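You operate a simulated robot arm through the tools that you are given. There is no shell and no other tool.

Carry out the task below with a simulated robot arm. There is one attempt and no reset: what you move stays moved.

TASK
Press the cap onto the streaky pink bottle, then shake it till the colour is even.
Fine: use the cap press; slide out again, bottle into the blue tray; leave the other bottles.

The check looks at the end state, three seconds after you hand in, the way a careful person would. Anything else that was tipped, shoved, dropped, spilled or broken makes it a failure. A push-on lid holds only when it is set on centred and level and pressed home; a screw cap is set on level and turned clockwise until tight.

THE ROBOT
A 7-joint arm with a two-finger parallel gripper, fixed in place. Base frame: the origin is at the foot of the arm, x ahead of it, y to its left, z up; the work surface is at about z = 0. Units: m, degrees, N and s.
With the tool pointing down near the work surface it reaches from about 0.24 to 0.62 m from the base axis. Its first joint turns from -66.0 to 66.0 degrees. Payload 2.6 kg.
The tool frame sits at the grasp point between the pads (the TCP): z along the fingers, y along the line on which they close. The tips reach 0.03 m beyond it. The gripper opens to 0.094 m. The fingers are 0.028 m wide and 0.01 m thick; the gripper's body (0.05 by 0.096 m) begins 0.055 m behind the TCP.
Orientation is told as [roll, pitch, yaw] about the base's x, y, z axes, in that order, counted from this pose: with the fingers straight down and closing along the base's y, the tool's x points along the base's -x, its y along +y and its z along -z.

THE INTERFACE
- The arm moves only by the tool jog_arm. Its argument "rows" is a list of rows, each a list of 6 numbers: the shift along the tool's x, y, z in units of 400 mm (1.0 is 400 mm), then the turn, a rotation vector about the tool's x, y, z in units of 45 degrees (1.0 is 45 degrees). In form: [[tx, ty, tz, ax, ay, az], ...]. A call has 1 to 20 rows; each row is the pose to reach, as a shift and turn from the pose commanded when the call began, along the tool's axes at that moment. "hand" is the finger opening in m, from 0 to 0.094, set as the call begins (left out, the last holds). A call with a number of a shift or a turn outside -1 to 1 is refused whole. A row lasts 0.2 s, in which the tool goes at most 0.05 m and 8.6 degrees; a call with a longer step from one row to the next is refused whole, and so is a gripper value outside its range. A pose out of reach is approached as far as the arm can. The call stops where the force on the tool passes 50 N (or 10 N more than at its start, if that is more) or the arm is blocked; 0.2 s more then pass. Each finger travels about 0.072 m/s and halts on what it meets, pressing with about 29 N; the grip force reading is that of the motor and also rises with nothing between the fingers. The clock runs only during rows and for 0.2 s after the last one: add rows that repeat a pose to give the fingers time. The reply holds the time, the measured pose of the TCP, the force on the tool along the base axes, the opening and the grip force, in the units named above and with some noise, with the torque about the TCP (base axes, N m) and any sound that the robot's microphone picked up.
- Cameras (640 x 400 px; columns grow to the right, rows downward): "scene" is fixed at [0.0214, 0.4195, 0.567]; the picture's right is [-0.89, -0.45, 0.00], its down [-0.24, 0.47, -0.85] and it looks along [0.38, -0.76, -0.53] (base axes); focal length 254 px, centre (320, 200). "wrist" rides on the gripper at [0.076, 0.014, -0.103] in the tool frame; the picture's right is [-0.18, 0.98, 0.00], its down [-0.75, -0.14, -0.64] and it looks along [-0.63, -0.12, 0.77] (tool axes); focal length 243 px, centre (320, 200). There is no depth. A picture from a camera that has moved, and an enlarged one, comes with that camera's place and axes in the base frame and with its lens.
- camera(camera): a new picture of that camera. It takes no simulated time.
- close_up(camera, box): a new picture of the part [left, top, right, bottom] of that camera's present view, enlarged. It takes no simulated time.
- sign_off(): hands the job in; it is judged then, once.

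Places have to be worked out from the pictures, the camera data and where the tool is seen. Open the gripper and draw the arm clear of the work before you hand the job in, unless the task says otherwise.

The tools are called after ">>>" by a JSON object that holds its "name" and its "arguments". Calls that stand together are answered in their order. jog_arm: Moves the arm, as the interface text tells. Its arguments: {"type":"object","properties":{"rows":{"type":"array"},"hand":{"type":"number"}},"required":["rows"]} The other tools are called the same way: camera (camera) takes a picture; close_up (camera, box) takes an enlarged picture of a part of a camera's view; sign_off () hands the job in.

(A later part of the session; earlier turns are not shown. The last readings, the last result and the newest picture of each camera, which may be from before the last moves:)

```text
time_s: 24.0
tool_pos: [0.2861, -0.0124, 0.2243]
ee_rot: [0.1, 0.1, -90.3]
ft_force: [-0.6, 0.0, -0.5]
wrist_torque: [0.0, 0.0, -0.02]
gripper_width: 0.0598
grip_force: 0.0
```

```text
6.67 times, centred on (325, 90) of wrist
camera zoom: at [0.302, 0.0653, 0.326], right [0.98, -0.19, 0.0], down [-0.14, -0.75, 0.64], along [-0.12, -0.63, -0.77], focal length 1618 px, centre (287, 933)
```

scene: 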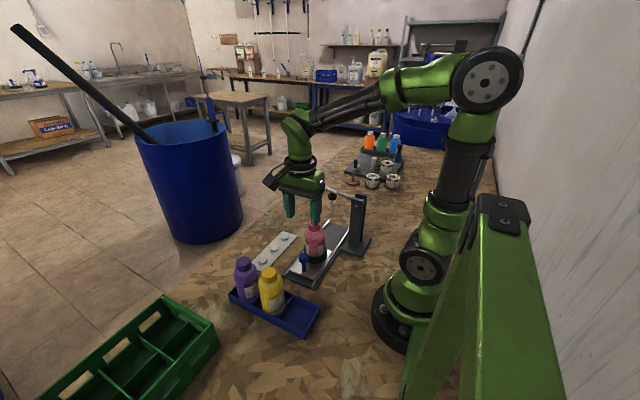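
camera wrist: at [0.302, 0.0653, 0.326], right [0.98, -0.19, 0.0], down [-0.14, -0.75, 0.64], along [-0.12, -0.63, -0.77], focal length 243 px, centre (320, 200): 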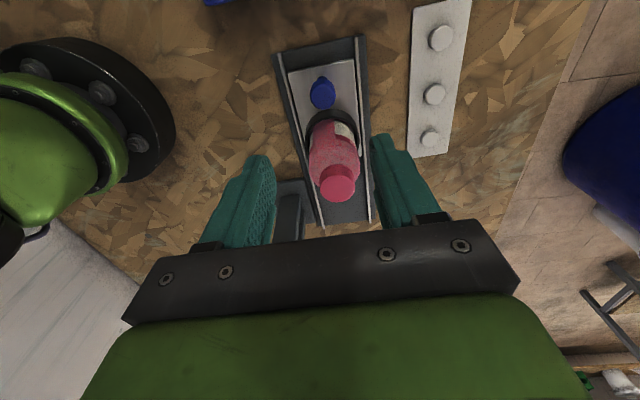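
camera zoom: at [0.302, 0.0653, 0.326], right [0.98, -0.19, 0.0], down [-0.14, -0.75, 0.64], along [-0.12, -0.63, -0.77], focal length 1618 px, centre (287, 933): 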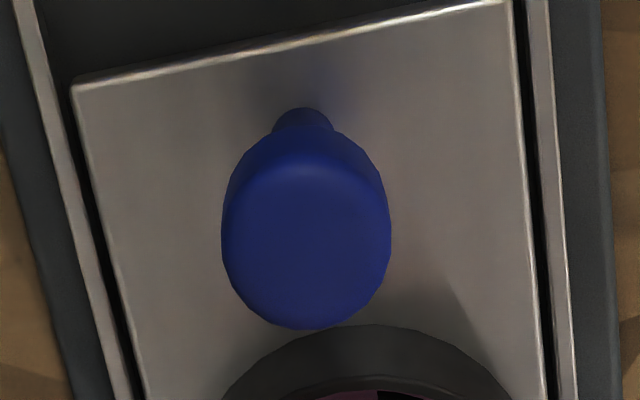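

The knob is ~2.6 mm in +x and ~1 mm in -y from the present TCP axis. I correct that and descend to TCP z ≈ 0.063 with fingers either side of the knob head.

>>> {"name": "jog_arm", "arguments": {"rows": [[-0.003, 0.0065, 0.06, 0, 0, 0], [-0.003, 0.0065, 0.14, 0, 0, 0], [-0.003, 0.0065, 0.22, 0, 0, 0], [-0.003, 0.0065, 0.29, 0, 0, 0], [-0.003, 0.0065, 0.34, 0, 0, 0], [-0.003, 0.0065, 0.37, 0, 0, 0], [-0.003, 0.0065, 0.395, 0, 0, 0], [-0.003, 0.0065, 0.395, 0, 0, 0]]}}

>>> {"name": "camera", "arguments": {"camera": "wrist"}}

>>> {"name": "close_up", "arguments": {"camera": "scene", "box": [250, 180, 350, 290]}}

```text
time_s: 25.8
tool_pos: [0.2886, -0.0149, 0.0648]
ee_rot: [0.1, 0.0, -90.1]
ft_force: [0.6, 0.6, -0.9]
wrist_torque: [0.0, -0.01, -0.03]
gripper_width: 0.0597
grip_force: 0.0
```

```text
taken
camera wrist: at [0.3038, 0.0634, 0.167], right [0.98, -0.19, 0.0], down [-0.14, -0.75, 0.64], along [-0.12, -0.63, -0.77], focal length 243 px, centre (320, 200)
```

wrist: 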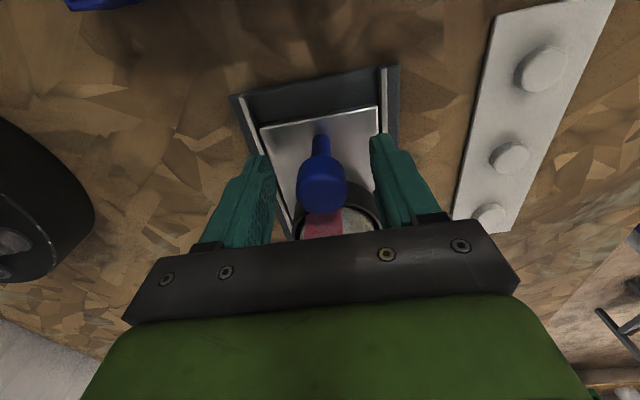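

```text
3.64 times, centred on (300, 235) of scene
camera zoom: at [0.0214, 0.4195, 0.567], right [-0.89, -0.45, 0.0], down [-0.24, 0.47, -0.85], along [0.38, -0.76, -0.53], focal length 925 px, centre (393, 73)
```

zoom: 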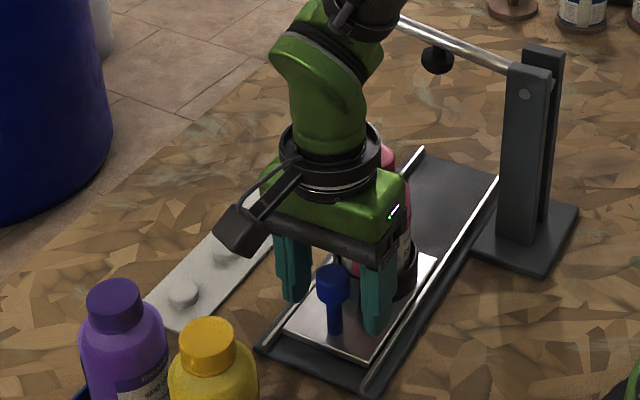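

The knob head sits right between the fingers. I close on it.

>>> {"name": "jog_arm", "arguments": {"rows": [[0, 0, 0, 0, 0, 0], [0, 0, 0, 0, 0, 0], [0, 0, 0, 0, 0, 0], [0, 0, 0, 0, 0, 0]], "hand": 0.015}}

>>> {"name": "close_up", "arguments": {"camera": "wrist", "box": [220, 60, 420, 250]}}

>>> {"name": "close_up", "arguments": {"camera": "scene", "box": [250, 180, 350, 290]}}

```text
time_s: 26.8
tool_pos: [0.289, -0.0147, 0.0642]
ee_rot: [0.3, 0.0, -90.0]
ft_force: [16.0, 0.3, -10.4]
wrist_torque: [-0.05, 0.39, -0.04]
gripper_width: 0.0259
grip_force: 45.1
```

```text
2.11 times, centred on (320, 155) of wrist
camera zoom: at [0.3046, 0.0634, 0.1674], right [0.98, -0.18, 0.0], down [-0.14, -0.75, 0.64], along [-0.11, -0.63, -0.77], focal length 511 px, centre (320, 295)
```

zoom: 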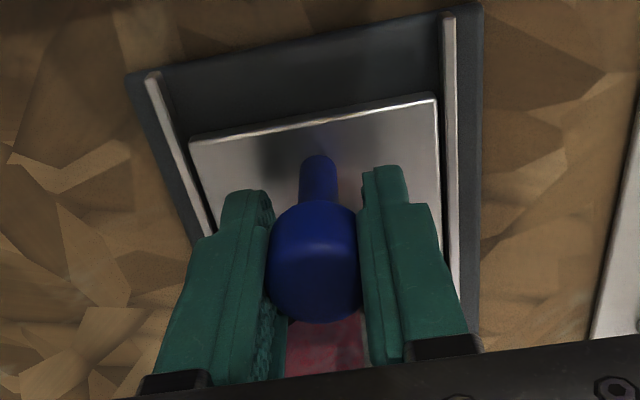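

```text
3.64 times, centred on (300, 235) of scene
camera zoom: at [0.0215, 0.4195, 0.567], right [-0.89, -0.45, 0.0], down [-0.24, 0.47, -0.85], along [0.38, -0.76, -0.53], focal length 925 px, centre (393, 73)
```

zoom: 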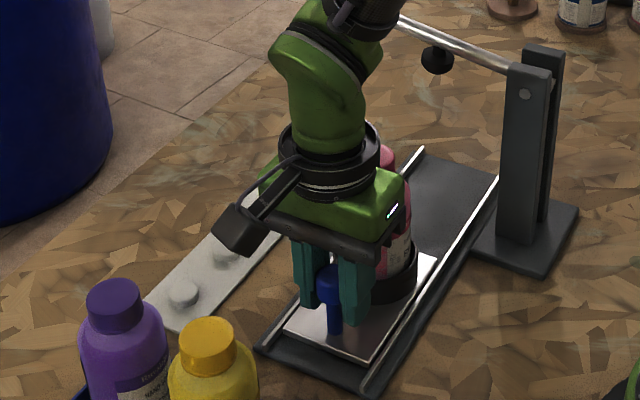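

The knob is gripped (26 mm), with a side force of ~16 N showing the knob is slightly further in +x. I shift about 0.8 mm in +x to relax it.

>>> {"name": "jog_arm", "arguments": {"rows": [[0, 0.001, 0, 0, 0, 0], [0, 0.002, 0, 0, 0, 0], [0, 0.002, 0, 0, 0, 0]]}}

```text
time_s: 27.6
tool_pos: [0.2904, -0.0142, 0.0642]
ee_rot: [0.0, 0.1, -90.1]
ft_force: [13.8, 1.0, -9.9]
wrist_torque: [-0.3, 0.25, 0.07]
gripper_width: 0.0258
grip_force: 45.1
```

Force only dropped a little; I shift another 1.5 mm in +x and slightly down.

>>> {"name": "jog_arm", "arguments": {"rows": [[0, 0.002, 0.0005, 0, 0, 0], [0, 0.004, 0.001, 0, 0, 0], [0, 0.004, 0.001, 0, 0, 0]]}}

```text
time_s: 28.4
tool_pos: [0.2896, -0.0139, 0.0643]
ee_rot: [-0.2, 0.0, -90.3]
ft_force: [-25.0, -1.0, 38.4]
wrist_torque: [0.16, -0.25, 0.0]
gripper_width: 0.0257
grip_force: 44.9
```

The grip is stiff: that overshot. I back off to the interpolated zero-force spot.

>>> {"name": "jog_arm", "arguments": {"rows": [[0, -0.0013, -0.0004, 0, 0, 0], [0, -0.0026, -0.0008, 0, 0, 0], [0, -0.0026, -0.0008, 0, 0, 0]]}}

```text
time_s: 29.2
tool_pos: [0.2906, -0.0141, 0.0633]
ee_rot: [-0.2, 0.0, -90.0]
ft_force: [-10.0, -5.2, -6.9]
wrist_torque: [0.61, -0.24, -0.32]
gripper_width: 0.0255
grip_force: 44.8
```

Forces are now modest. I slide the carriage in -y slowly, first 40 mm, and check forces and pictures.

>>> {"name": "jog_arm", "arguments": {"rows": [[-0.01, 0, 0, 0, 0, 0], [-0.025, 0, 0, 0, 0, 0], [-0.045, 0, 0, 0, 0, 0], [-0.065, 0, 0, 0, 0, 0], [-0.085, 0, 0, 0, 0, 0], [-0.1, 0, 0, 0, 0, 0], [-0.1, 0, 0, 0, 0, 0]]}}

>>> {"name": "close_up", "arguments": {"camera": "scene", "box": [270, 160, 390, 290]}}

>>> {"name": "camera", "arguments": {"camera": "wrist"}}

```text
time_s: 30.8
tool_pos: [0.2906, -0.0545, 0.0641]
ee_rot: [-0.2, 0.0, -90.1]
ft_force: [-3.9, 0.1, -32.7]
wrist_torque: [-0.07, -0.32, 0.01]
gripper_width: 0.0257
grip_force: 45.0
```

```text
3.08 times, centred on (330, 225) of scene
camera zoom: at [0.0216, 0.4195, 0.567], right [-0.89, -0.45, 0.0], down [-0.24, 0.47, -0.85], along [0.38, -0.76, -0.53], focal length 783 px, centre (289, 123)
```

zoom: 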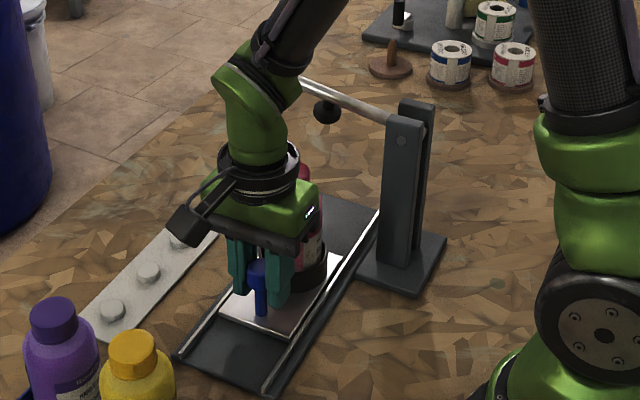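

```text
taken
camera wrist: at [0.3054, 0.0235, 0.1667], right [0.98, -0.19, 0.0], down [-0.14, -0.75, 0.64], along [-0.12, -0.63, -0.77], focal length 243 px, centre (320, 200)
```

wrist: 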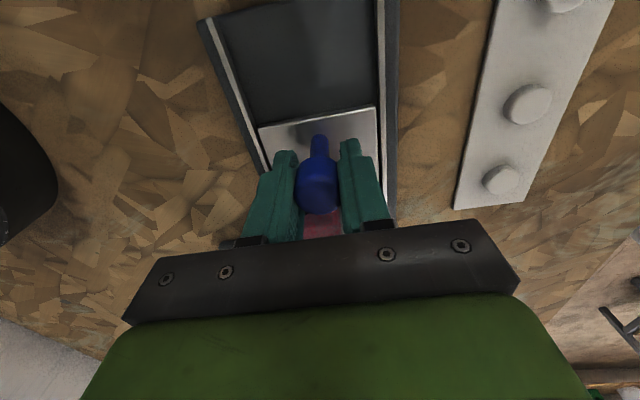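

The carriage follows. There is a small upward pull, so I lower by ~0.25 mm and slide another 50 mm.

>>> {"name": "jog_arm", "arguments": {"rows": [[-0.01, 0, 0.0006, 0, 0, 0], [-0.025, 0, 0.0006, 0, 0, 0], [-0.045, 0, 0.0006, 0, 0, 0], [-0.065, 0, 0.0006, 0, 0, 0], [-0.085, 0, 0.0006, 0, 0, 0], [-0.105, 0, 0.0006, 0, 0, 0], [-0.125, 0, 0.0006, 0, 0, 0], [-0.125, 0, 0.0006, 0, 0, 0]]}}

>>> {"name": "close_up", "arguments": {"camera": "scene", "box": [270, 160, 390, 290]}}

>>> {"name": "close_up", "arguments": {"camera": "scene", "box": [310, 180, 370, 240]}}

>>> {"name": "camera", "arguments": {"camera": "wrist"}}

```text
time_s: 32.6
tool_pos: [0.2892, -0.1046, 0.0651]
ee_rot: [-0.1, 0.2, -90.1]
ft_force: [0.1, -1.0, -35.9]
wrist_torque: [-0.24, -0.34, 0.1]
gripper_width: 0.0258
grip_force: 44.6
```

```text
3.08 times, centred on (330, 225) of scene
camera zoom: at [0.0216, 0.4194, 0.5671], right [-0.89, -0.45, 0.0], down [-0.24, 0.47, -0.85], along [0.38, -0.76, -0.53], focal length 783 px, centre (289, 123)
```

zoom: 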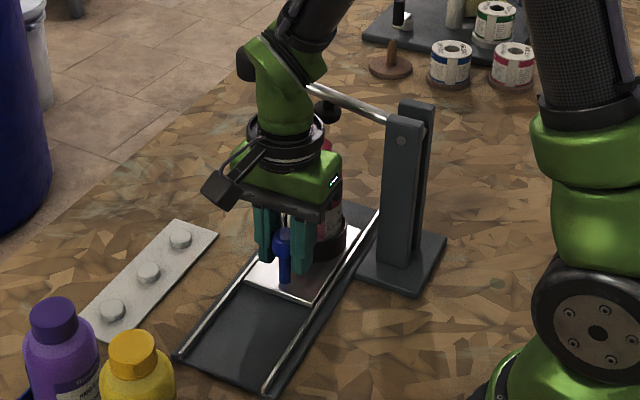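

```text
6.67 times, centred on (340, 210) of scene
camera zoom: at [0.0216, 0.4194, 0.5671], right [-0.89, -0.45, 0.0], down [-0.24, 0.47, -0.85], along [0.38, -0.76, -0.53], focal length 1696 px, centre (187, 133)
```

zoom: 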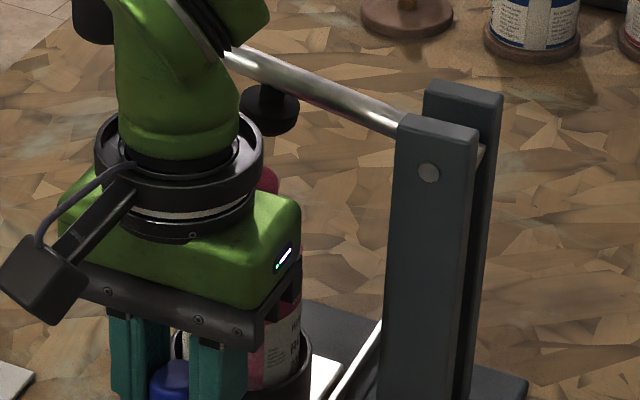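

```text
taken
camera wrist: at [0.3053, -0.0263, 0.1676], right [0.98, -0.19, 0.0], down [-0.14, -0.75, 0.64], along [-0.12, -0.63, -0.77], focal length 243 px, centre (320, 200)
```

wrist: 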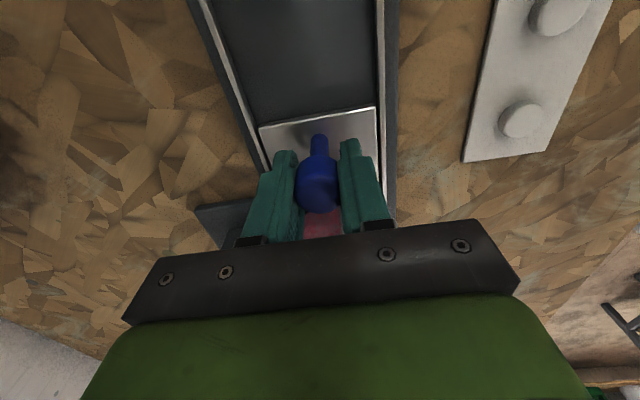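

The carriage has moved 90 mm; the z pull is still about -36 N, so I lower by ~0.3 mm and slide 15 mm more slowly, watching for the stop.

>>> {"name": "jog_arm", "arguments": {"rows": [[0, 0, 0.0008, 0, 0, 0], [-0.0075, 0, 0.0008, 0, 0, 0], [-0.015, 0, 0.0008, 0, 0, 0], [-0.0225, 0, 0.0008, 0, 0, 0], [-0.03, 0, 0.0008, 0, 0, 0], [-0.0375, 0, 0.0008, 0, 0, 0], [-0.0375, 0, 0.0008, 0, 0, 0]]}}

>>> {"name": "close_up", "arguments": {"camera": "scene", "box": [310, 180, 370, 240]}}

>>> {"name": "camera", "arguments": {"camera": "wrist"}}

```text
time_s: 34.2
tool_pos: [0.2891, -0.121, 0.0659]
ee_rot: [-0.1, 0.1, -90.2]
ft_force: [-22.4, -0.5, 19.0]
wrist_torque: [0.25, 0.43, 0.33]
gripper_width: 0.0254
grip_force: 45.2
```

```text
6.67 times, centred on (340, 210) of scene
camera zoom: at [0.0214, 0.4195, 0.567], right [-0.89, -0.45, 0.0], down [-0.24, 0.47, -0.85], along [0.38, -0.76, -0.53], focal length 1696 px, centre (187, 133)
```

zoom: 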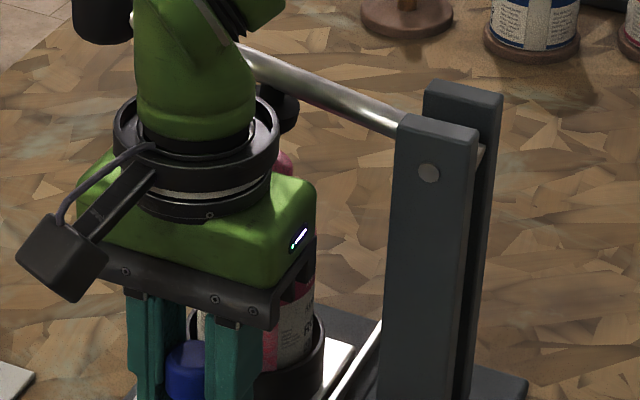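

```text
taken
camera wrist: at [0.3053, -0.0422, 0.1677], right [0.98, -0.19, 0.0], down [-0.14, -0.75, 0.64], along [-0.12, -0.63, -0.77], focal length 243 px, centre (320, 200)
```

wrist: 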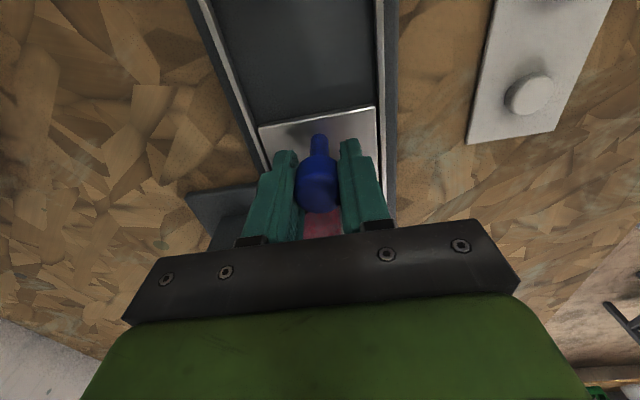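

Bottle axis is now near y ≈ -0.184. I keep sliding in small steps to find the end stop, watching the y force.

>>> {"name": "jog_arm", "arguments": {"rows": [[-0.0035, -0.001, -0.0002, 0, 0, 0], [-0.007, -0.001, -0.0002, 0, 0, 0], [-0.0105, -0.001, -0.0002, 0, 0, 0], [-0.014, -0.001, -0.0002, 0, 0, 0], [-0.014, -0.001, -0.0002, 0, 0, 0]]}}

```text
time_s: 35.4
tool_pos: [0.2903, -0.1242, 0.0647]
ee_rot: [0.0, 0.1, -90.3]
ft_force: [-30.4, -2.6, 37.3]
wrist_torque: [-0.16, -0.02, 0.07]
gripper_width: 0.0259
grip_force: 44.8
```

No stop yet (y force ~0). I relieve the x/z preload and continue a few millimetres.

>>> {"name": "jog_arm", "arguments": {"rows": [[0, -0.002, -0.0008, 0, 0, 0], [-0.004, -0.002, -0.0008, 0, 0, 0], [-0.008, -0.002, -0.0008, 0, 0, 0], [-0.01, -0.002, -0.0008, 0, 0, 0], [-0.01, -0.002, -0.0008, 0, 0, 0]]}}

>>> {"name": "close_up", "arguments": {"camera": "scene", "box": [310, 180, 370, 240]}}

```text
time_s: 36.6
tool_pos: [0.2903, -0.1274, 0.0652]
ee_rot: [0.1, 0.1, -90.0]
ft_force: [-9.4, -0.7, 10.4]
wrist_torque: [1.24, 0.39, -0.16]
gripper_width: 0.0255
grip_force: 44.9
```

```text
6.67 times, centred on (340, 210) of scene
camera zoom: at [0.0214, 0.4195, 0.567], right [-0.89, -0.45, 0.0], down [-0.24, 0.47, -0.85], along [0.38, -0.76, -0.53], focal length 1696 px, centre (187, 133)
```

zoom: 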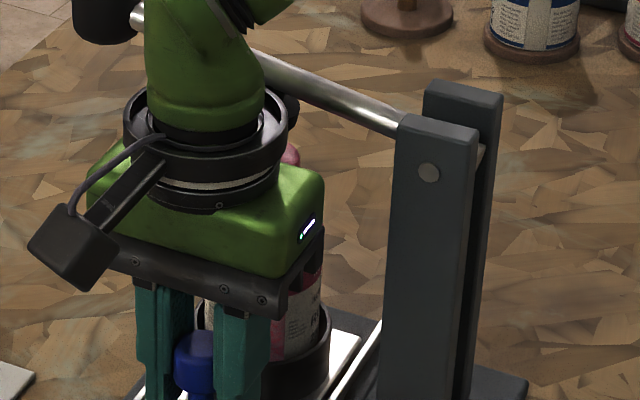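

Travel is now about 113 mm, bottle at y ≈ -0.19. I continue 4 mm in 1 mm steps to feel for the stop.

>>> {"name": "jog_arm", "arguments": {"rows": [[-0.0025, -0.0005, -0.0002, 0, 0, 0], [-0.005, -0.0005, -0.0002, 0, 0, 0], [-0.0075, -0.0005, -0.0002, 0, 0, 0], [-0.01, -0.0005, -0.0002, 0, 0, 0], [-0.01, -0.0005, -0.0002, 0, 0, 0]]}}

>>> {"name": "camera", "arguments": {"camera": "wrist"}}

```text
time_s: 37.8
tool_pos: [0.2911, -0.1321, 0.0654]
ee_rot: [0.1, -0.1, -90.0]
ft_force: [7.4, -0.6, -13.1]
wrist_torque: [0.17, 0.38, -0.23]
gripper_width: 0.0258
grip_force: 44.9
```

```text
taken
camera wrist: at [0.3048, -0.0548, 0.1675], right [0.98, -0.18, 0.0], down [-0.14, -0.75, 0.64], along [-0.12, -0.63, -0.77], focal length 243 px, centre (320, 200)
```

wrist: 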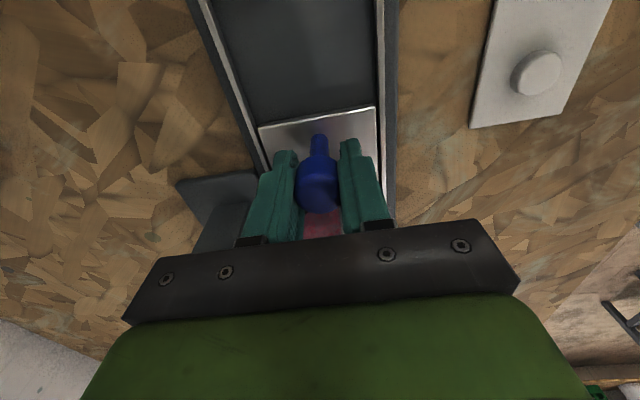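

By triangulation the pad is at about (0.290, -0.195, 0.162), and the bottle is at y ≈ -0.196. I nudge 2 mm more to check for an end stop.

>>> {"name": "jog_arm", "arguments": {"rows": [[-0.0025, 0, 0, 0, 0, 0], [-0.005, 0, 0, 0, 0, 0], [-0.005, 0, 0, 0, 0, 0]]}}

```text
time_s: 38.6
tool_pos: [0.2902, -0.1341, 0.0651]
ee_rot: [0.2, 0.0, -89.9]
ft_force: [13.3, 0.6, -25.0]
wrist_torque: [-0.75, 0.31, 0.06]
gripper_width: 0.0257
grip_force: 45.0
```

Still no stop at ~119–120 mm of travel. I release the knob, rise, and back away in +y to look at the alignment under the pad.

>>> {"name": "jog_arm", "arguments": {"rows": [[0, 0, 0, 0, 0, 0], [0, 0, 0, 0, 0, 0], [0, 0, -0.04, 0, 0, 0], [0, 0, -0.12, 0, 0, 0], [0.05, 0, -0.22, 0, 0, 0], [0.12, 0, -0.32, 0, 0, 0], [0.2, 0, -0.38, 0, 0, 0], [0.25, 0, -0.4, 0, 0, 0], [0.25, 0, -0.4, 0, 0, 0]], "hand": 0.05}}

>>> {"name": "camera", "arguments": {"camera": "wrist"}}

>>> {"name": "close_up", "arguments": {"camera": "scene", "box": [300, 165, 390, 255]}}

```text
time_s: 40.6
tool_pos: [0.2889, -0.0336, 0.2242]
ee_rot: [0.2, 0.0, -90.0]
ft_force: [0.5, 0.1, -0.4]
wrist_torque: [-0.02, -0.03, 0.03]
gripper_width: 0.0502
grip_force: 0.1
```

```text
taken
camera wrist: at [0.3039, 0.0435, 0.3269], right [0.98, -0.19, 0.0], down [-0.14, -0.75, 0.64], along [-0.12, -0.63, -0.77], focal length 243 px, centre (320, 200)
```

wrist: 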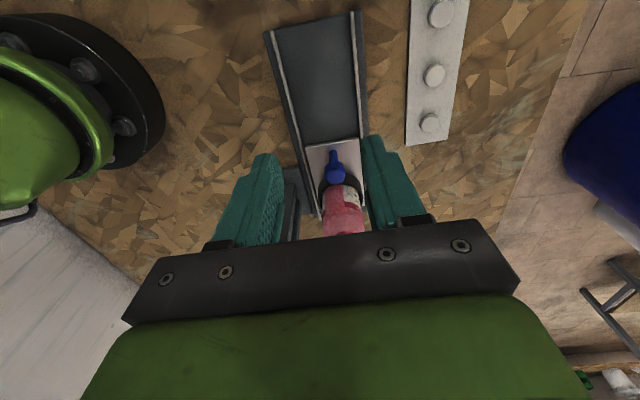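

```text
4.44 times, centred on (345, 210) of scene
camera zoom: at [0.0214, 0.4195, 0.567], right [-0.89, -0.45, 0.0], down [-0.24, 0.47, -0.85], along [0.38, -0.76, -0.53], focal length 1131 px, centre (209, 156)
```

zoom: 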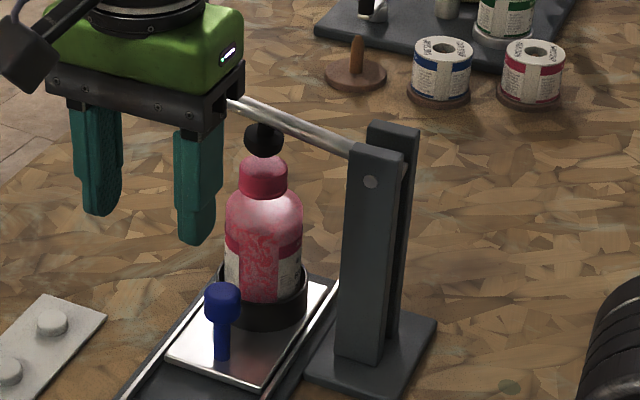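

The bottle stands right beneath the pad. I zoom in to check the pad-to-cap alignment.

>>> {"name": "close_up", "arguments": {"camera": "scene", "box": [335, 185, 375, 225]}}

>>> {"name": "close_up", "arguments": {"camera": "scene", "box": [320, 180, 400, 270]}}

```text
10.00 times, centred on (355, 205) of scene
camera zoom: at [0.0214, 0.4195, 0.567], right [-0.89, -0.45, 0.0], down [-0.24, 0.47, -0.85], along [0.38, -0.76, -0.53], focal length 2544 px, centre (-30, 150)
```

zoom: 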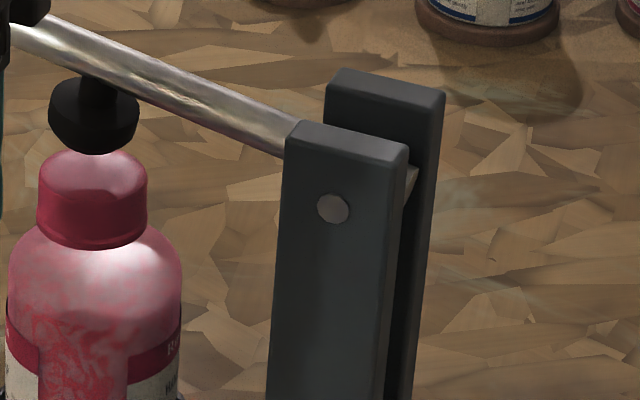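

```text
4.44 times, centred on (360, 225) of scene
camera zoom: at [0.0214, 0.4195, 0.567], right [-0.89, -0.45, 0.0], down [-0.24, 0.47, -0.85], along [0.38, -0.76, -0.53], focal length 1131 px, centre (142, 89)
```

zoom: 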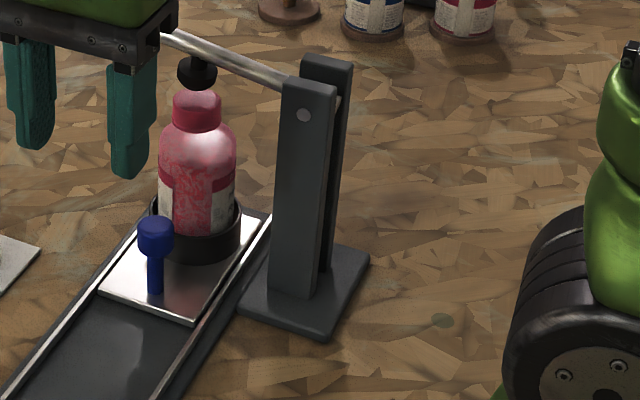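

Pad and cap line up to within a fraction of a millimetre across the view. To make sure the carriage is fully home, I'll close the fingers and push the knob gently from its +y side until a stop is felt; first I go down beside it.

>>> {"name": "jog_arm", "arguments": {"rows": [[-0.03, 0.003, 0.06, 0, 0, 0], [-0.06, 0.003, 0.14, 0, 0, 0], [-0.09, 0.003, 0.22, 0, 0, 0], [-0.11, 0.003, 0.29, 0, 0, 0], [-0.125, 0.003, 0.34, 0, 0, 0], [-0.13, 0.003, 0.38, 0, 0, 0], [-0.13, 0.003, 0.39, 0, 0, 0], [-0.13, 0.003, 0.39, 0, 0, 0]], "hand": 0.0}}

>>> {"name": "camera", "arguments": {"camera": "wrist"}}

>>> {"name": "close_up", "arguments": {"camera": "scene", "box": [290, 165, 390, 275]}}

```text
time_s: 42.4
tool_pos: [0.2887, -0.0872, 0.0677]
ee_rot: [0.0, 0.0, -90.1]
ft_force: [-0.9, -0.1, -0.1]
wrist_torque: [0.02, -0.01, -0.01]
gripper_width: 0.0
grip_force: 29.2
```

```text
taken
camera wrist: at [0.3046, -0.0089, 0.1706], right [0.98, -0.18, 0.0], down [-0.14, -0.75, 0.64], along [-0.12, -0.63, -0.77], focal length 243 px, centre (320, 200)
```

wrist: 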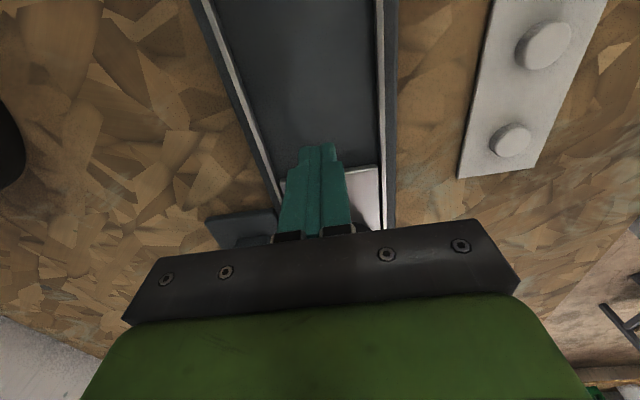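

```text
3.64 times, centred on (340, 220) of scene
camera zoom: at [0.0214, 0.4195, 0.567], right [-0.89, -0.45, 0.0], down [-0.24, 0.47, -0.85], along [0.38, -0.76, -0.53], focal length 925 px, centre (247, 127)
```

zoom: 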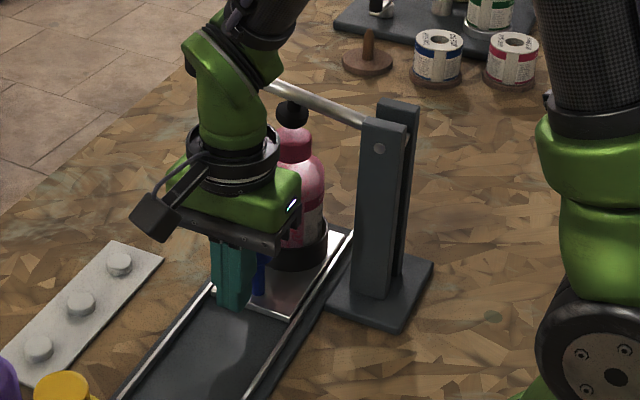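

The closed fingers are ~2 cm from the knob. I advance in -y in small steps and watch for contact and the stop.

>>> {"name": "jog_arm", "arguments": {"rows": [[-0.015, 0, 0, 0, 0, 0], [-0.03, 0, 0, 0, 0, 0], [-0.04, 0, 0, 0, 0, 0], [-0.046, 0, 0, 0, 0, 0], [-0.05, 0, 0, 0, 0, 0], [-0.05, 0, 0, 0, 0, 0]]}}

>>> {"name": "close_up", "arguments": {"camera": "scene", "box": [290, 165, 390, 275]}}

```text
time_s: 43.8
tool_pos: [0.2902, -0.1054, 0.0684]
ee_rot: [-0.1, 0.2, -90.0]
ft_force: [3.8, 18.3, -0.2]
wrist_torque: [-0.07, -0.03, 0.04]
gripper_width: 0.0001
grip_force: 28.8
```

```text
3.64 times, centred on (340, 220) of scene
camera zoom: at [0.0214, 0.4195, 0.567], right [-0.89, -0.45, 0.0], down [-0.24, 0.47, -0.85], along [0.38, -0.76, -0.53], focal length 925 px, centre (247, 127)
```

zoom: 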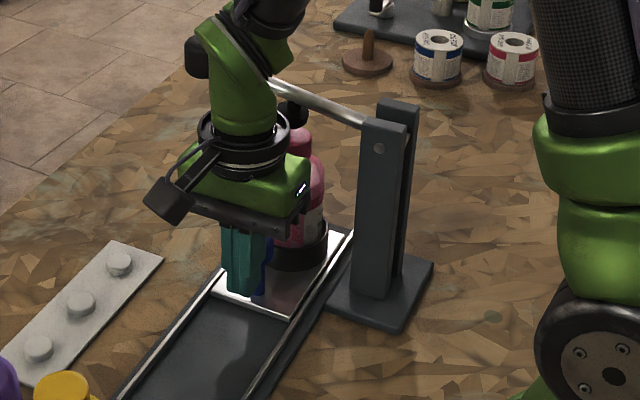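

A clear stop: 18 N reaction, so the carriage is home. I back off in +y, rise, and view the pad alignment again.

>>> {"name": "jog_arm", "arguments": {"rows": [[0.03, 0, 0, 0, 0, 0], [0.08, 0, -0.02, 0, 0, 0], [0.12, 0, -0.1, 0, 0, 0], [0.15, 0, -0.2, 0, 0, 0], [0.15, 0, -0.3, 0, 0, 0], [0.15, 0, -0.4, 0, 0, 0], [0.15, 0, -0.48, 0, 0, 0], [0.15, 0, -0.48, 0, 0, 0]]}}

>>> {"name": "close_up", "arguments": {"camera": "scene", "box": [335, 185, 375, 225]}}

>>> {"name": "camera", "arguments": {"camera": "wrist"}}

```text
time_s: 45.6
tool_pos: [0.2914, -0.0492, 0.2599]
ee_rot: [0.2, 0.1, -90.2]
ft_force: [-0.1, -0.1, 0.8]
wrist_torque: [0.01, -0.03, 0.01]
gripper_width: 0.0
grip_force: 29.2
```

```text
10.00 times, centred on (355, 205) of scene
camera zoom: at [0.0214, 0.4195, 0.567], right [-0.89, -0.45, 0.0], down [-0.24, 0.47, -0.85], along [0.38, -0.76, -0.53], focal length 2544 px, centre (-30, 150)
```

zoom: 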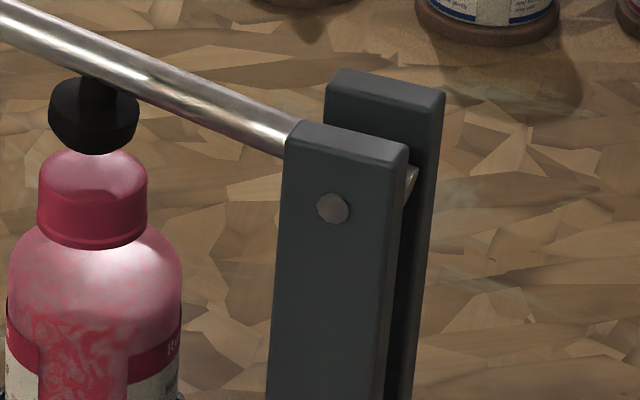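

```text
taken
camera wrist: at [0.3067, 0.028, 0.3623], right [0.98, -0.18, 0.0], down [-0.14, -0.75, 0.64], along [-0.12, -0.63, -0.77], focal length 243 px, centre (320, 200)
```

wrist: 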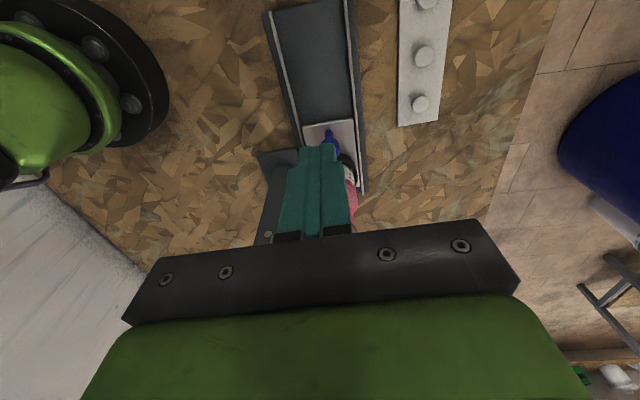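

The carriage is home and aligned. Next I rise and turn back to yaw 0 on the way to the lever ball.

>>> {"name": "jog_arm", "arguments": {"rows": [[-0.01, 0.01, -0.03, 0, 0, -0.16], [-0.02, 0.02, -0.07, 0, 0, -0.32], [-0.03, 0.03, -0.11, 0, 0, -0.48], [-0.045, 0.045, -0.15, 0, 0, -0.64], [-0.06, 0.06, -0.18, 0, 0, -0.8], [-0.07, 0.07, -0.2, 0, 0, -0.92], [-0.075, 0.075, -0.2, 0, 0, -1.0], [-0.075, 0.075, -0.2, 0, 0, -1.0]]}}

>>> {"name": "jog_arm", "arguments": {"rows": [[0, 0, 0, 0, 0, -0.16], [0, 0, 0, 0, 0, -0.32], [0, 0, 0, 0, 0, -0.48], [0, 0, 0, 0, 0, -0.64], [0, 0, 0, 0, 0, -0.8], [0, 0, 0, 0, 0, -0.92], [0, 0, 0, 0, 0, -1.0], [0, 0, 0, 0, 0, -1.0]]}}

>>> {"name": "camera", "arguments": {"camera": "wrist"}}

>>> {"name": "camera", "arguments": {"camera": "scene"}}

```text
time_s: 47.4
tool_pos: [0.321, -0.0773, 0.3409]
ee_rot: [0.0, -0.1, -45.0]
ft_force: [0.2, -0.3, -0.1]
wrist_torque: [0.01, -0.04, 0.02]
gripper_width: 0.0
grip_force: 29.3
```

```text
time_s: 49.2
tool_pos: [0.3204, -0.0779, 0.3422]
ee_rot: [0.0, -0.1, 0.0]
ft_force: [0.0, -0.5, -0.3]
wrist_torque: [0.0, -0.01, 0.0]
gripper_width: 0.0002
grip_force: 28.8
```

```text
taken
camera wrist: at [0.2445, -0.0612, 0.4437], right [0.18, 0.98, 0.0], down [0.75, -0.14, 0.64], along [0.63, -0.12, -0.77], focal length 243 px, centre (320, 200)
```

wrist: 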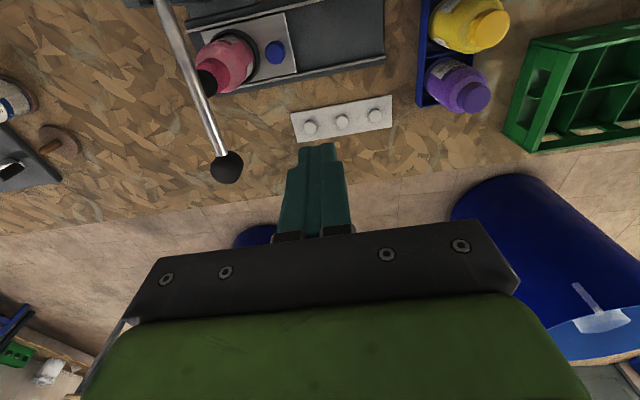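

```text
taken
```

scene: 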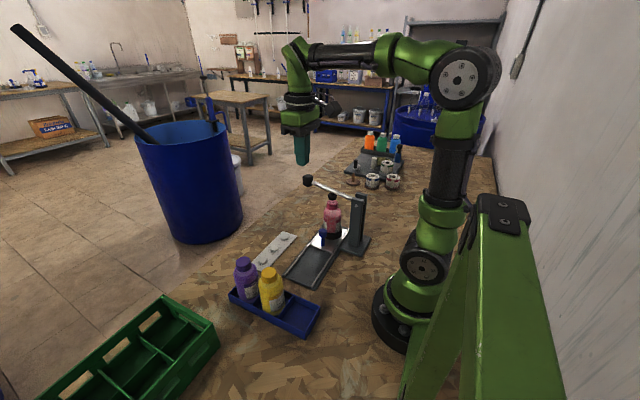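

The lever ball centre triangulates to about (0.372, -0.194, 0.204), ~34 mm wide. I move the closed fingers over it at TCP z ≈ 0.29.

>>> {"name": "jog_arm", "arguments": {"rows": [[-0.02, -0.05, 0.0, 0, 0, 0], [-0.045, -0.11, 0.02, 0, 0, 0], [-0.075, -0.17, 0.05, 0, 0, 0], [-0.1, -0.23, 0.08, 0, 0, 0], [-0.12, -0.275, 0.11, 0, 0, 0], [-0.129, -0.29, 0.13, 0, 0, 0], [-0.129, -0.29, 0.13, 0, 0, 0]]}}

>>> {"name": "camera", "arguments": {"camera": "wrist"}}

>>> {"name": "close_up", "arguments": {"camera": "scene", "box": [280, 130, 390, 250]}}

```text
time_s: 50.8
tool_pos: [0.3735, -0.1916, 0.2899]
ee_rot: [0.1, -0.1, -0.2]
ft_force: [0.0, -0.1, -0.5]
wrist_torque: [-0.01, 0.02, -0.02]
gripper_width: 0.0
grip_force: 28.4
```

```text
taken
camera wrist: at [0.2964, -0.1766, 0.3918], right [0.19, 0.98, 0.0], down [0.75, -0.14, 0.64], along [0.63, -0.12, -0.77], focal length 243 px, centre (320, 200)
```

wrist: 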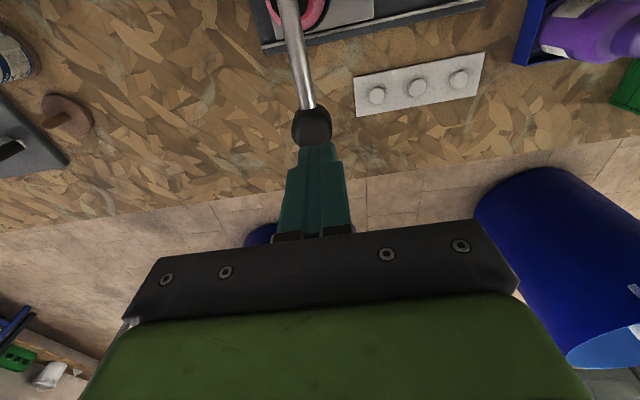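

```text
3.33 times, centred on (335, 190) of scene
camera zoom: at [0.0215, 0.4195, 0.567], right [-0.89, -0.45, 0.0], down [-0.24, 0.47, -0.85], along [0.38, -0.76, -0.53], focal length 848 px, centre (270, 233)
```

zoom: 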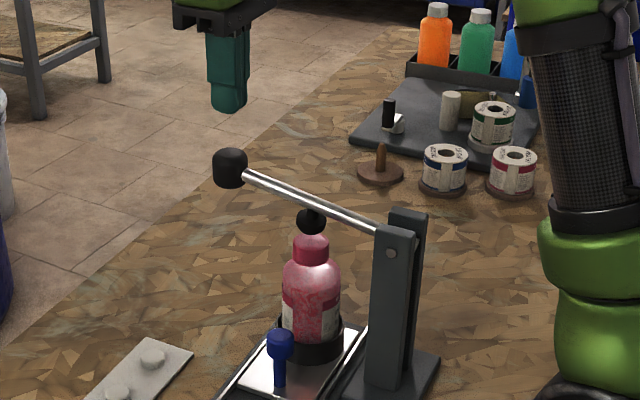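

The ball is ~6 mm further in -y and ~2 mm in +x than the fingertips. I correct and lower to just above the ball.

>>> {"name": "jog_arm", "arguments": {"rows": [[-0.003, -0.01, 0.0, 0, 0, 0], [-0.006, -0.016, 0.02, 0, 0, 0], [-0.006, -0.016, 0.05, 0, 0, 0], [-0.006, -0.016, 0.07, 0, 0, 0], [-0.006, -0.016, 0.07, 0, 0, 0]]}}

>>> {"name": "close_up", "arguments": {"camera": "wrist", "box": [250, 80, 390, 220]}}

>>> {"name": "close_up", "arguments": {"camera": "scene", "box": [280, 150, 390, 250]}}

```text
time_s: 52.0
tool_pos: [0.373, -0.1982, 0.2602]
ee_rot: [0.0, 0.0, 0.0]
ft_force: [0.5, 0.3, -0.9]
wrist_torque: [0.03, 0.0, 0.0]
gripper_width: 0.0
grip_force: 29.1
```

```text
2.86 times, centred on (320, 150) of wrist
camera zoom: at [0.2982, -0.1824, 0.3631], right [0.18, 0.98, 0.0], down [0.75, -0.14, 0.64], along [0.63, -0.12, -0.77], focal length 693 px, centre (320, 343)
```

zoom: 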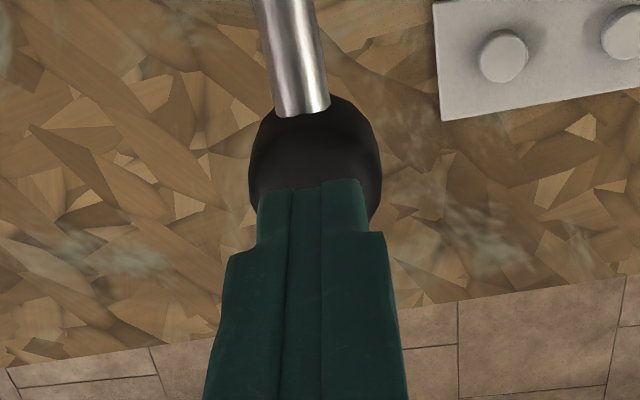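

```text
4.00 times, centred on (335, 200) of scene
camera zoom: at [0.0214, 0.4195, 0.567], right [-0.89, -0.45, 0.0], down [-0.24, 0.47, -0.85], along [0.38, -0.76, -0.53], focal length 1018 px, centre (260, 200)
```

zoom: 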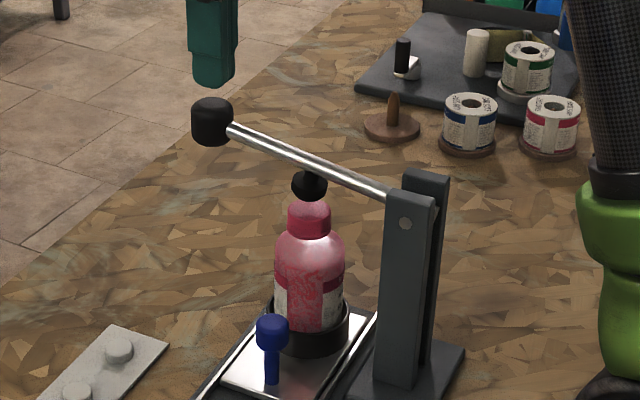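

Fingertips are centred over the ball. I push down in small steps; the first call covers about 20 mm.

>>> {"name": "jog_arm", "arguments": {"rows": [[0, 0, 0.01, 0, 0, 0], [0, 0, 0.02, 0, 0, 0], [-0.001, 0, 0.03, 0, 0, 0], [-0.002, 0, 0.04, 0, 0, 0], [-0.003, 0, 0.05, 0, 0, 0], [-0.003, 0, 0.05, 0, 0, 0]]}}

>>> {"name": "close_up", "arguments": {"camera": "scene", "box": [280, 150, 390, 250]}}

```text
time_s: 53.4
tool_pos: [0.3755, -0.1988, 0.2416]
ee_rot: [0.0, -0.1, -0.1]
ft_force: [0.7, 0.7, 1.5]
wrist_torque: [-0.01, -0.01, -0.03]
gripper_width: 0.0
grip_force: 29.2
```

```text
4.00 times, centred on (335, 200) of scene
camera zoom: at [0.0214, 0.4195, 0.567], right [-0.89, -0.45, 0.0], down [-0.24, 0.47, -0.85], along [0.38, -0.76, -0.53], focal length 1018 px, centre (260, 200)
```

zoom: 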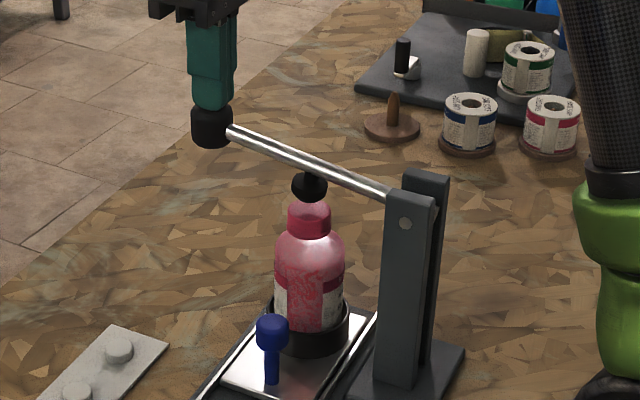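

The tips are just touching the ball. I continue pushing down 16 mm in 4 mm steps, following the arc slightly in +x.

>>> {"name": "jog_arm", "arguments": {"rows": [[-0.001, 0, 0.01, 0, 0, 0], [-0.002, 0, 0.02, 0, 0, 0], [-0.003, 0, 0.03, 0, 0, 0], [-0.004, 0, 0.04, 0, 0, 0], [-0.004, 0, 0.04, 0, 0, 0]]}}

>>> {"name": "close_up", "arguments": {"camera": "scene", "box": [280, 150, 390, 250]}}

>>> {"name": "close_up", "arguments": {"camera": "wrist", "box": [250, 80, 390, 220]}}

```text
time_s: 54.6
tool_pos: [0.3761, -0.1975, 0.2245]
ee_rot: [0.0, -0.1, 0.0]
ft_force: [0.7, -0.4, 1.9]
wrist_torque: [-0.01, -0.03, 0.01]
gripper_width: 0.0002
grip_force: 29.0
```

```text
4.00 times, centred on (335, 200) of scene
camera zoom: at [0.0214, 0.4195, 0.567], right [-0.89, -0.45, 0.0], down [-0.24, 0.47, -0.85], along [0.38, -0.76, -0.53], focal length 1018 px, centre (260, 200)
```

zoom: 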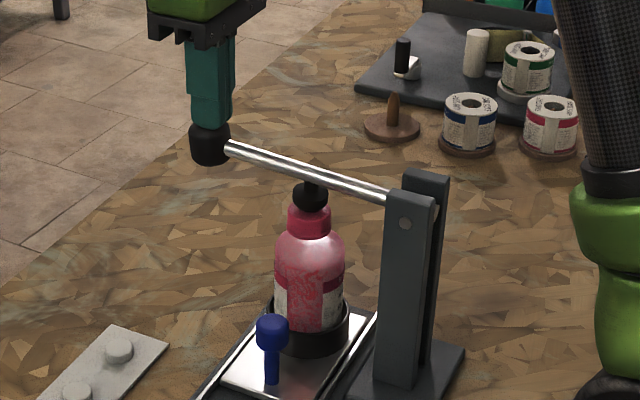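

```text
2.86 times, centred on (320, 150) of wrist
camera zoom: at [0.3013, -0.1828, 0.3272], right [0.19, 0.98, 0.0], down [0.75, -0.14, 0.64], along [0.63, -0.12, -0.77], focal length 693 px, centre (320, 343)
```

zoom: 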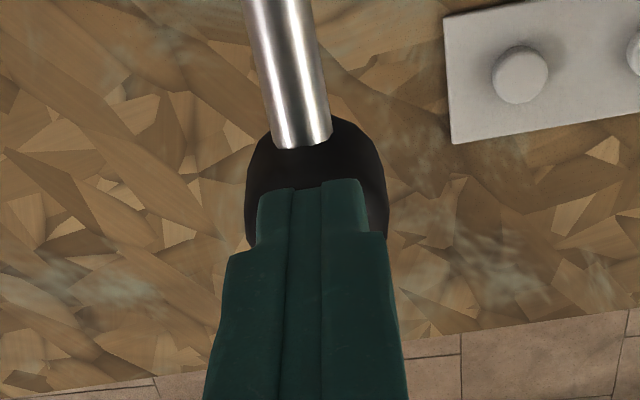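

The lever follows with ~2 N; the pad is almost on the cap. I press on in 2 mm steps.

>>> {"name": "jog_arm", "arguments": {"rows": [[0, 0, 0.005, 0, 0, 0], [-0.001, 0, 0.01, 0, 0, 0], [-0.001, 0, 0.015, 0, 0, 0], [-0.002, 0, 0.02, 0, 0, 0], [-0.002, 0, 0.025, 0, 0, 0], [-0.002, 0, 0.025, 0, 0, 0]]}}

>>> {"name": "close_up", "arguments": {"camera": "scene", "box": [280, 150, 390, 250]}}

>>> {"name": "close_up", "arguments": {"camera": "scene", "box": [335, 185, 375, 225]}}

```text
time_s: 56.0
tool_pos: [0.3781, -0.1991, 0.2156]
ee_rot: [0.0, -0.2, -0.1]
ft_force: [1.2, 0.5, 2.6]
wrist_torque: [0.0, -0.04, 0.0]
gripper_width: 0.0
grip_force: 29.1
```

```text
4.00 times, centred on (335, 200) of scene
camera zoom: at [0.0214, 0.4195, 0.567], right [-0.89, -0.45, 0.0], down [-0.24, 0.47, -0.85], along [0.38, -0.76, -0.53], focal length 1018 px, centre (260, 200)
```

zoom: 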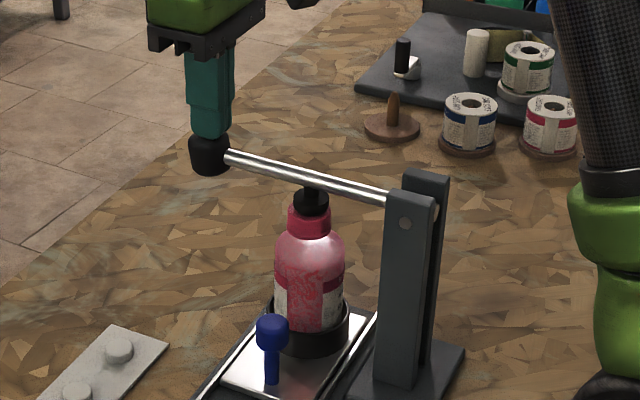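

```text
10.00 times, centred on (355, 205) of scene
camera zoom: at [0.0214, 0.4195, 0.567], right [-0.89, -0.45, 0.0], down [-0.24, 0.47, -0.85], along [0.38, -0.76, -0.53], focal length 2544 px, centre (-30, 150)
```

zoom: 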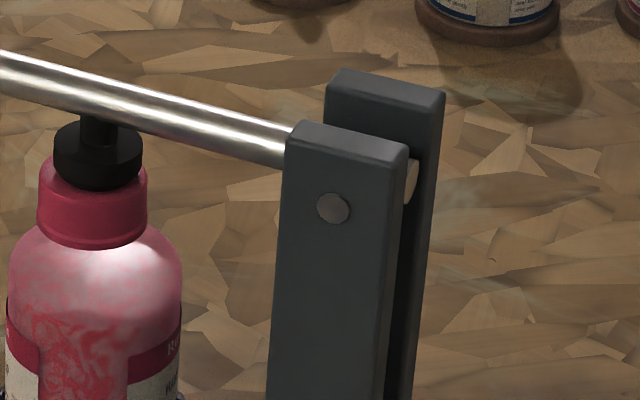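

The pad is just reaching the cap, well centred. I keep pressing in 1–2 mm steps until the force builds.

>>> {"name": "jog_arm", "arguments": {"rows": [[0, 0, 0.004, 0, 0, 0], [0, 0, 0.008, 0, 0, 0], [-0.001, 0, 0.012, 0, 0, 0], [-0.001, 0, 0.016, 0, 0, 0], [-0.001, 0, 0.016, 0, 0, 0]]}}

>>> {"name": "close_up", "arguments": {"camera": "scene", "box": [335, 185, 375, 225]}}

```text
time_s: 57.2
tool_pos: [0.3786, -0.1994, 0.2096]
ee_rot: [0.1, -0.1, -0.1]
ft_force: [-6.4, 5.5, 19.6]
wrist_torque: [0.15, 0.17, -0.06]
gripper_width: 0.0002
grip_force: 29.4
heard: snap
```

```text
10.00 times, centred on (355, 205) of scene
camera zoom: at [0.0213, 0.4195, 0.567], right [-0.89, -0.45, 0.0], down [-0.24, 0.47, -0.85], along [0.38, -0.76, -0.53], focal length 2544 px, centre (-30, 150)
```

zoom: 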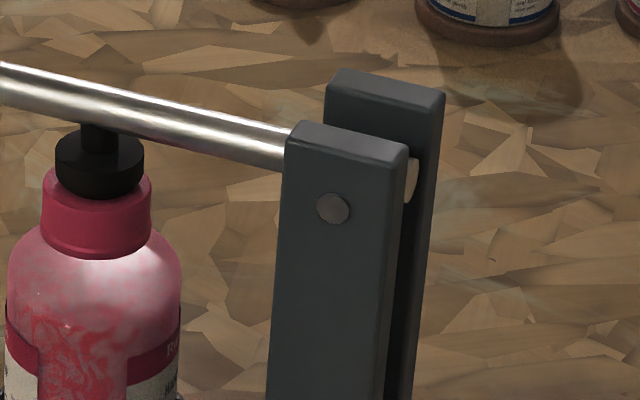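

A snap was heard and the cap moved down ~3.6 mm, so it clicked home. I add a little more push to make sure it is fully seated.

>>> {"name": "jog_arm", "arguments": {"rows": [[0, 0, 0.001, 0, 0, 0], [0, 0, 0.002, 0, 0, 0], [0, 0, 0.003, 0, 0, 0], [0, 0, 0.003, 0, 0, 0]]}}

>>> {"name": "close_up", "arguments": {"camera": "scene", "box": [335, 185, 375, 225]}}

```text
time_s: 58.2
tool_pos: [0.3783, -0.1993, 0.2089]
ee_rot: [0.0, -0.2, -0.2]
ft_force: [-4.0, 3.0, 23.5]
wrist_torque: [0.05, 0.04, -0.07]
gripper_width: 0.0
grip_force: 29.4
```

```text
10.00 times, centred on (355, 205) of scene
camera zoom: at [0.0213, 0.4195, 0.567], right [-0.89, -0.45, 0.0], down [-0.24, 0.47, -0.85], along [0.38, -0.76, -0.53], focal length 2544 px, centre (-30, 150)
```

zoom: 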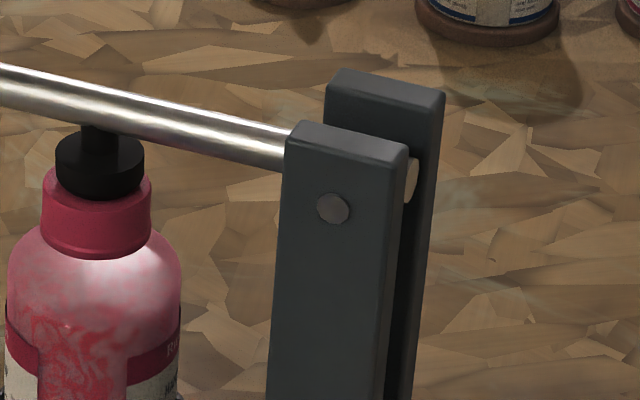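

Force rose only gently; I push 2 mm more to reach around 35–40 N and confirm the cap doesn't move any further.

>>> {"name": "jog_arm", "arguments": {"rows": [[0, 0, 0.001, 0, 0, 0], [0, 0, 0.002, 0, 0, 0], [0, 0, 0.003, 0, 0, 0], [0, 0, 0.004, 0, 0, 0], [0, 0, 0.005, 0, 0, 0], [0, 0, 0.005, 0, 0, 0]]}}

>>> {"name": "close_up", "arguments": {"camera": "scene", "box": [335, 185, 375, 225]}}

```text
time_s: 59.6
tool_pos: [0.3791, -0.1985, 0.2075]
ee_rot: [-0.1, -0.4, -0.1]
ft_force: [-13.2, 2.7, 40.4]
wrist_torque: [0.0, 0.3, 0.29]
gripper_width: 0.0001
grip_force: 29.5
```

```text
10.00 times, centred on (355, 205) of scene
camera zoom: at [0.0212, 0.4196, 0.567], right [-0.89, -0.45, 0.0], down [-0.24, 0.47, -0.85], along [0.38, -0.76, -0.53], focal length 2544 px, centre (-30, 150)
```

zoom: 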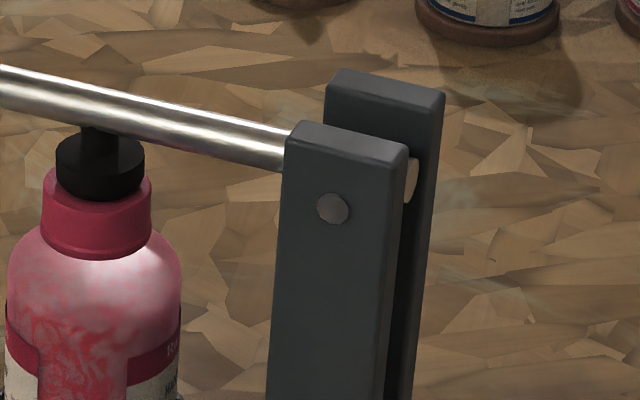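

At 40 N on the ball the cap no longer moves, so it is pressed home. I raise the fingers slowly and see whether the lever returns by itself.

>>> {"name": "jog_arm", "arguments": {"rows": [[0.001, 0, -0.01, 0, 0, 0], [0.002, 0, -0.025, 0, 0, 0], [0.004, 0, -0.045, 0, 0, 0], [0.006, 0, -0.07, 0, 0, 0], [0.008, 0, -0.1, 0, 0, 0], [0.008, 0, -0.13, 0, 0, 0], [0.008, 0, -0.16, 0, 0, 0], [0.008, 0, -0.16, 0, 0, 0]]}}

>>> {"name": "close_up", "arguments": {"camera": "scene", "box": [280, 150, 390, 250]}}

>>> {"name": "close_up", "arguments": {"camera": "scene", "box": [335, 185, 375, 225]}}

```text
time_s: 61.4
tool_pos: [0.3747, -0.1993, 0.2704]
ee_rot: [0.0, -0.1, -0.1]
ft_force: [0.2, 0.0, 0.1]
wrist_torque: [0.0, 0.01, -0.01]
gripper_width: 0.0
grip_force: 29.1
```

```text
4.00 times, centred on (335, 200) of scene
camera zoom: at [0.0214, 0.4195, 0.567], right [-0.89, -0.45, 0.0], down [-0.24, 0.47, -0.85], along [0.38, -0.76, -0.53], focal length 1018 px, centre (260, 200)
```

zoom: 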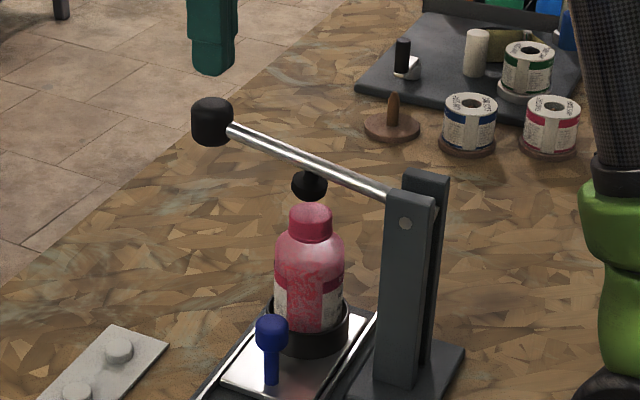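

```text
10.00 times, centred on (355, 205) of scene
camera zoom: at [0.0214, 0.4195, 0.567], right [-0.89, -0.45, 0.0], down [-0.24, 0.47, -0.85], along [0.38, -0.76, -0.53], focal length 2544 px, centre (-30, 150)
```

zoom: 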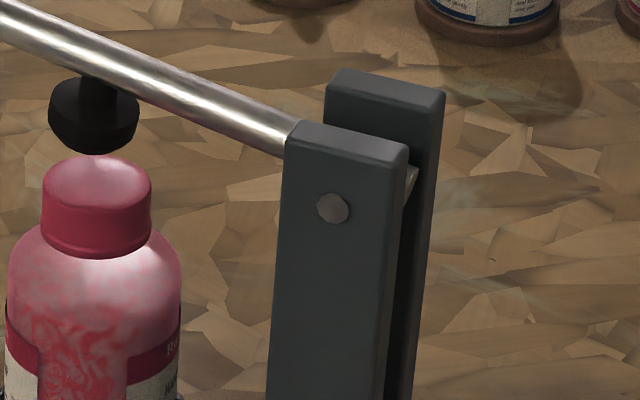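

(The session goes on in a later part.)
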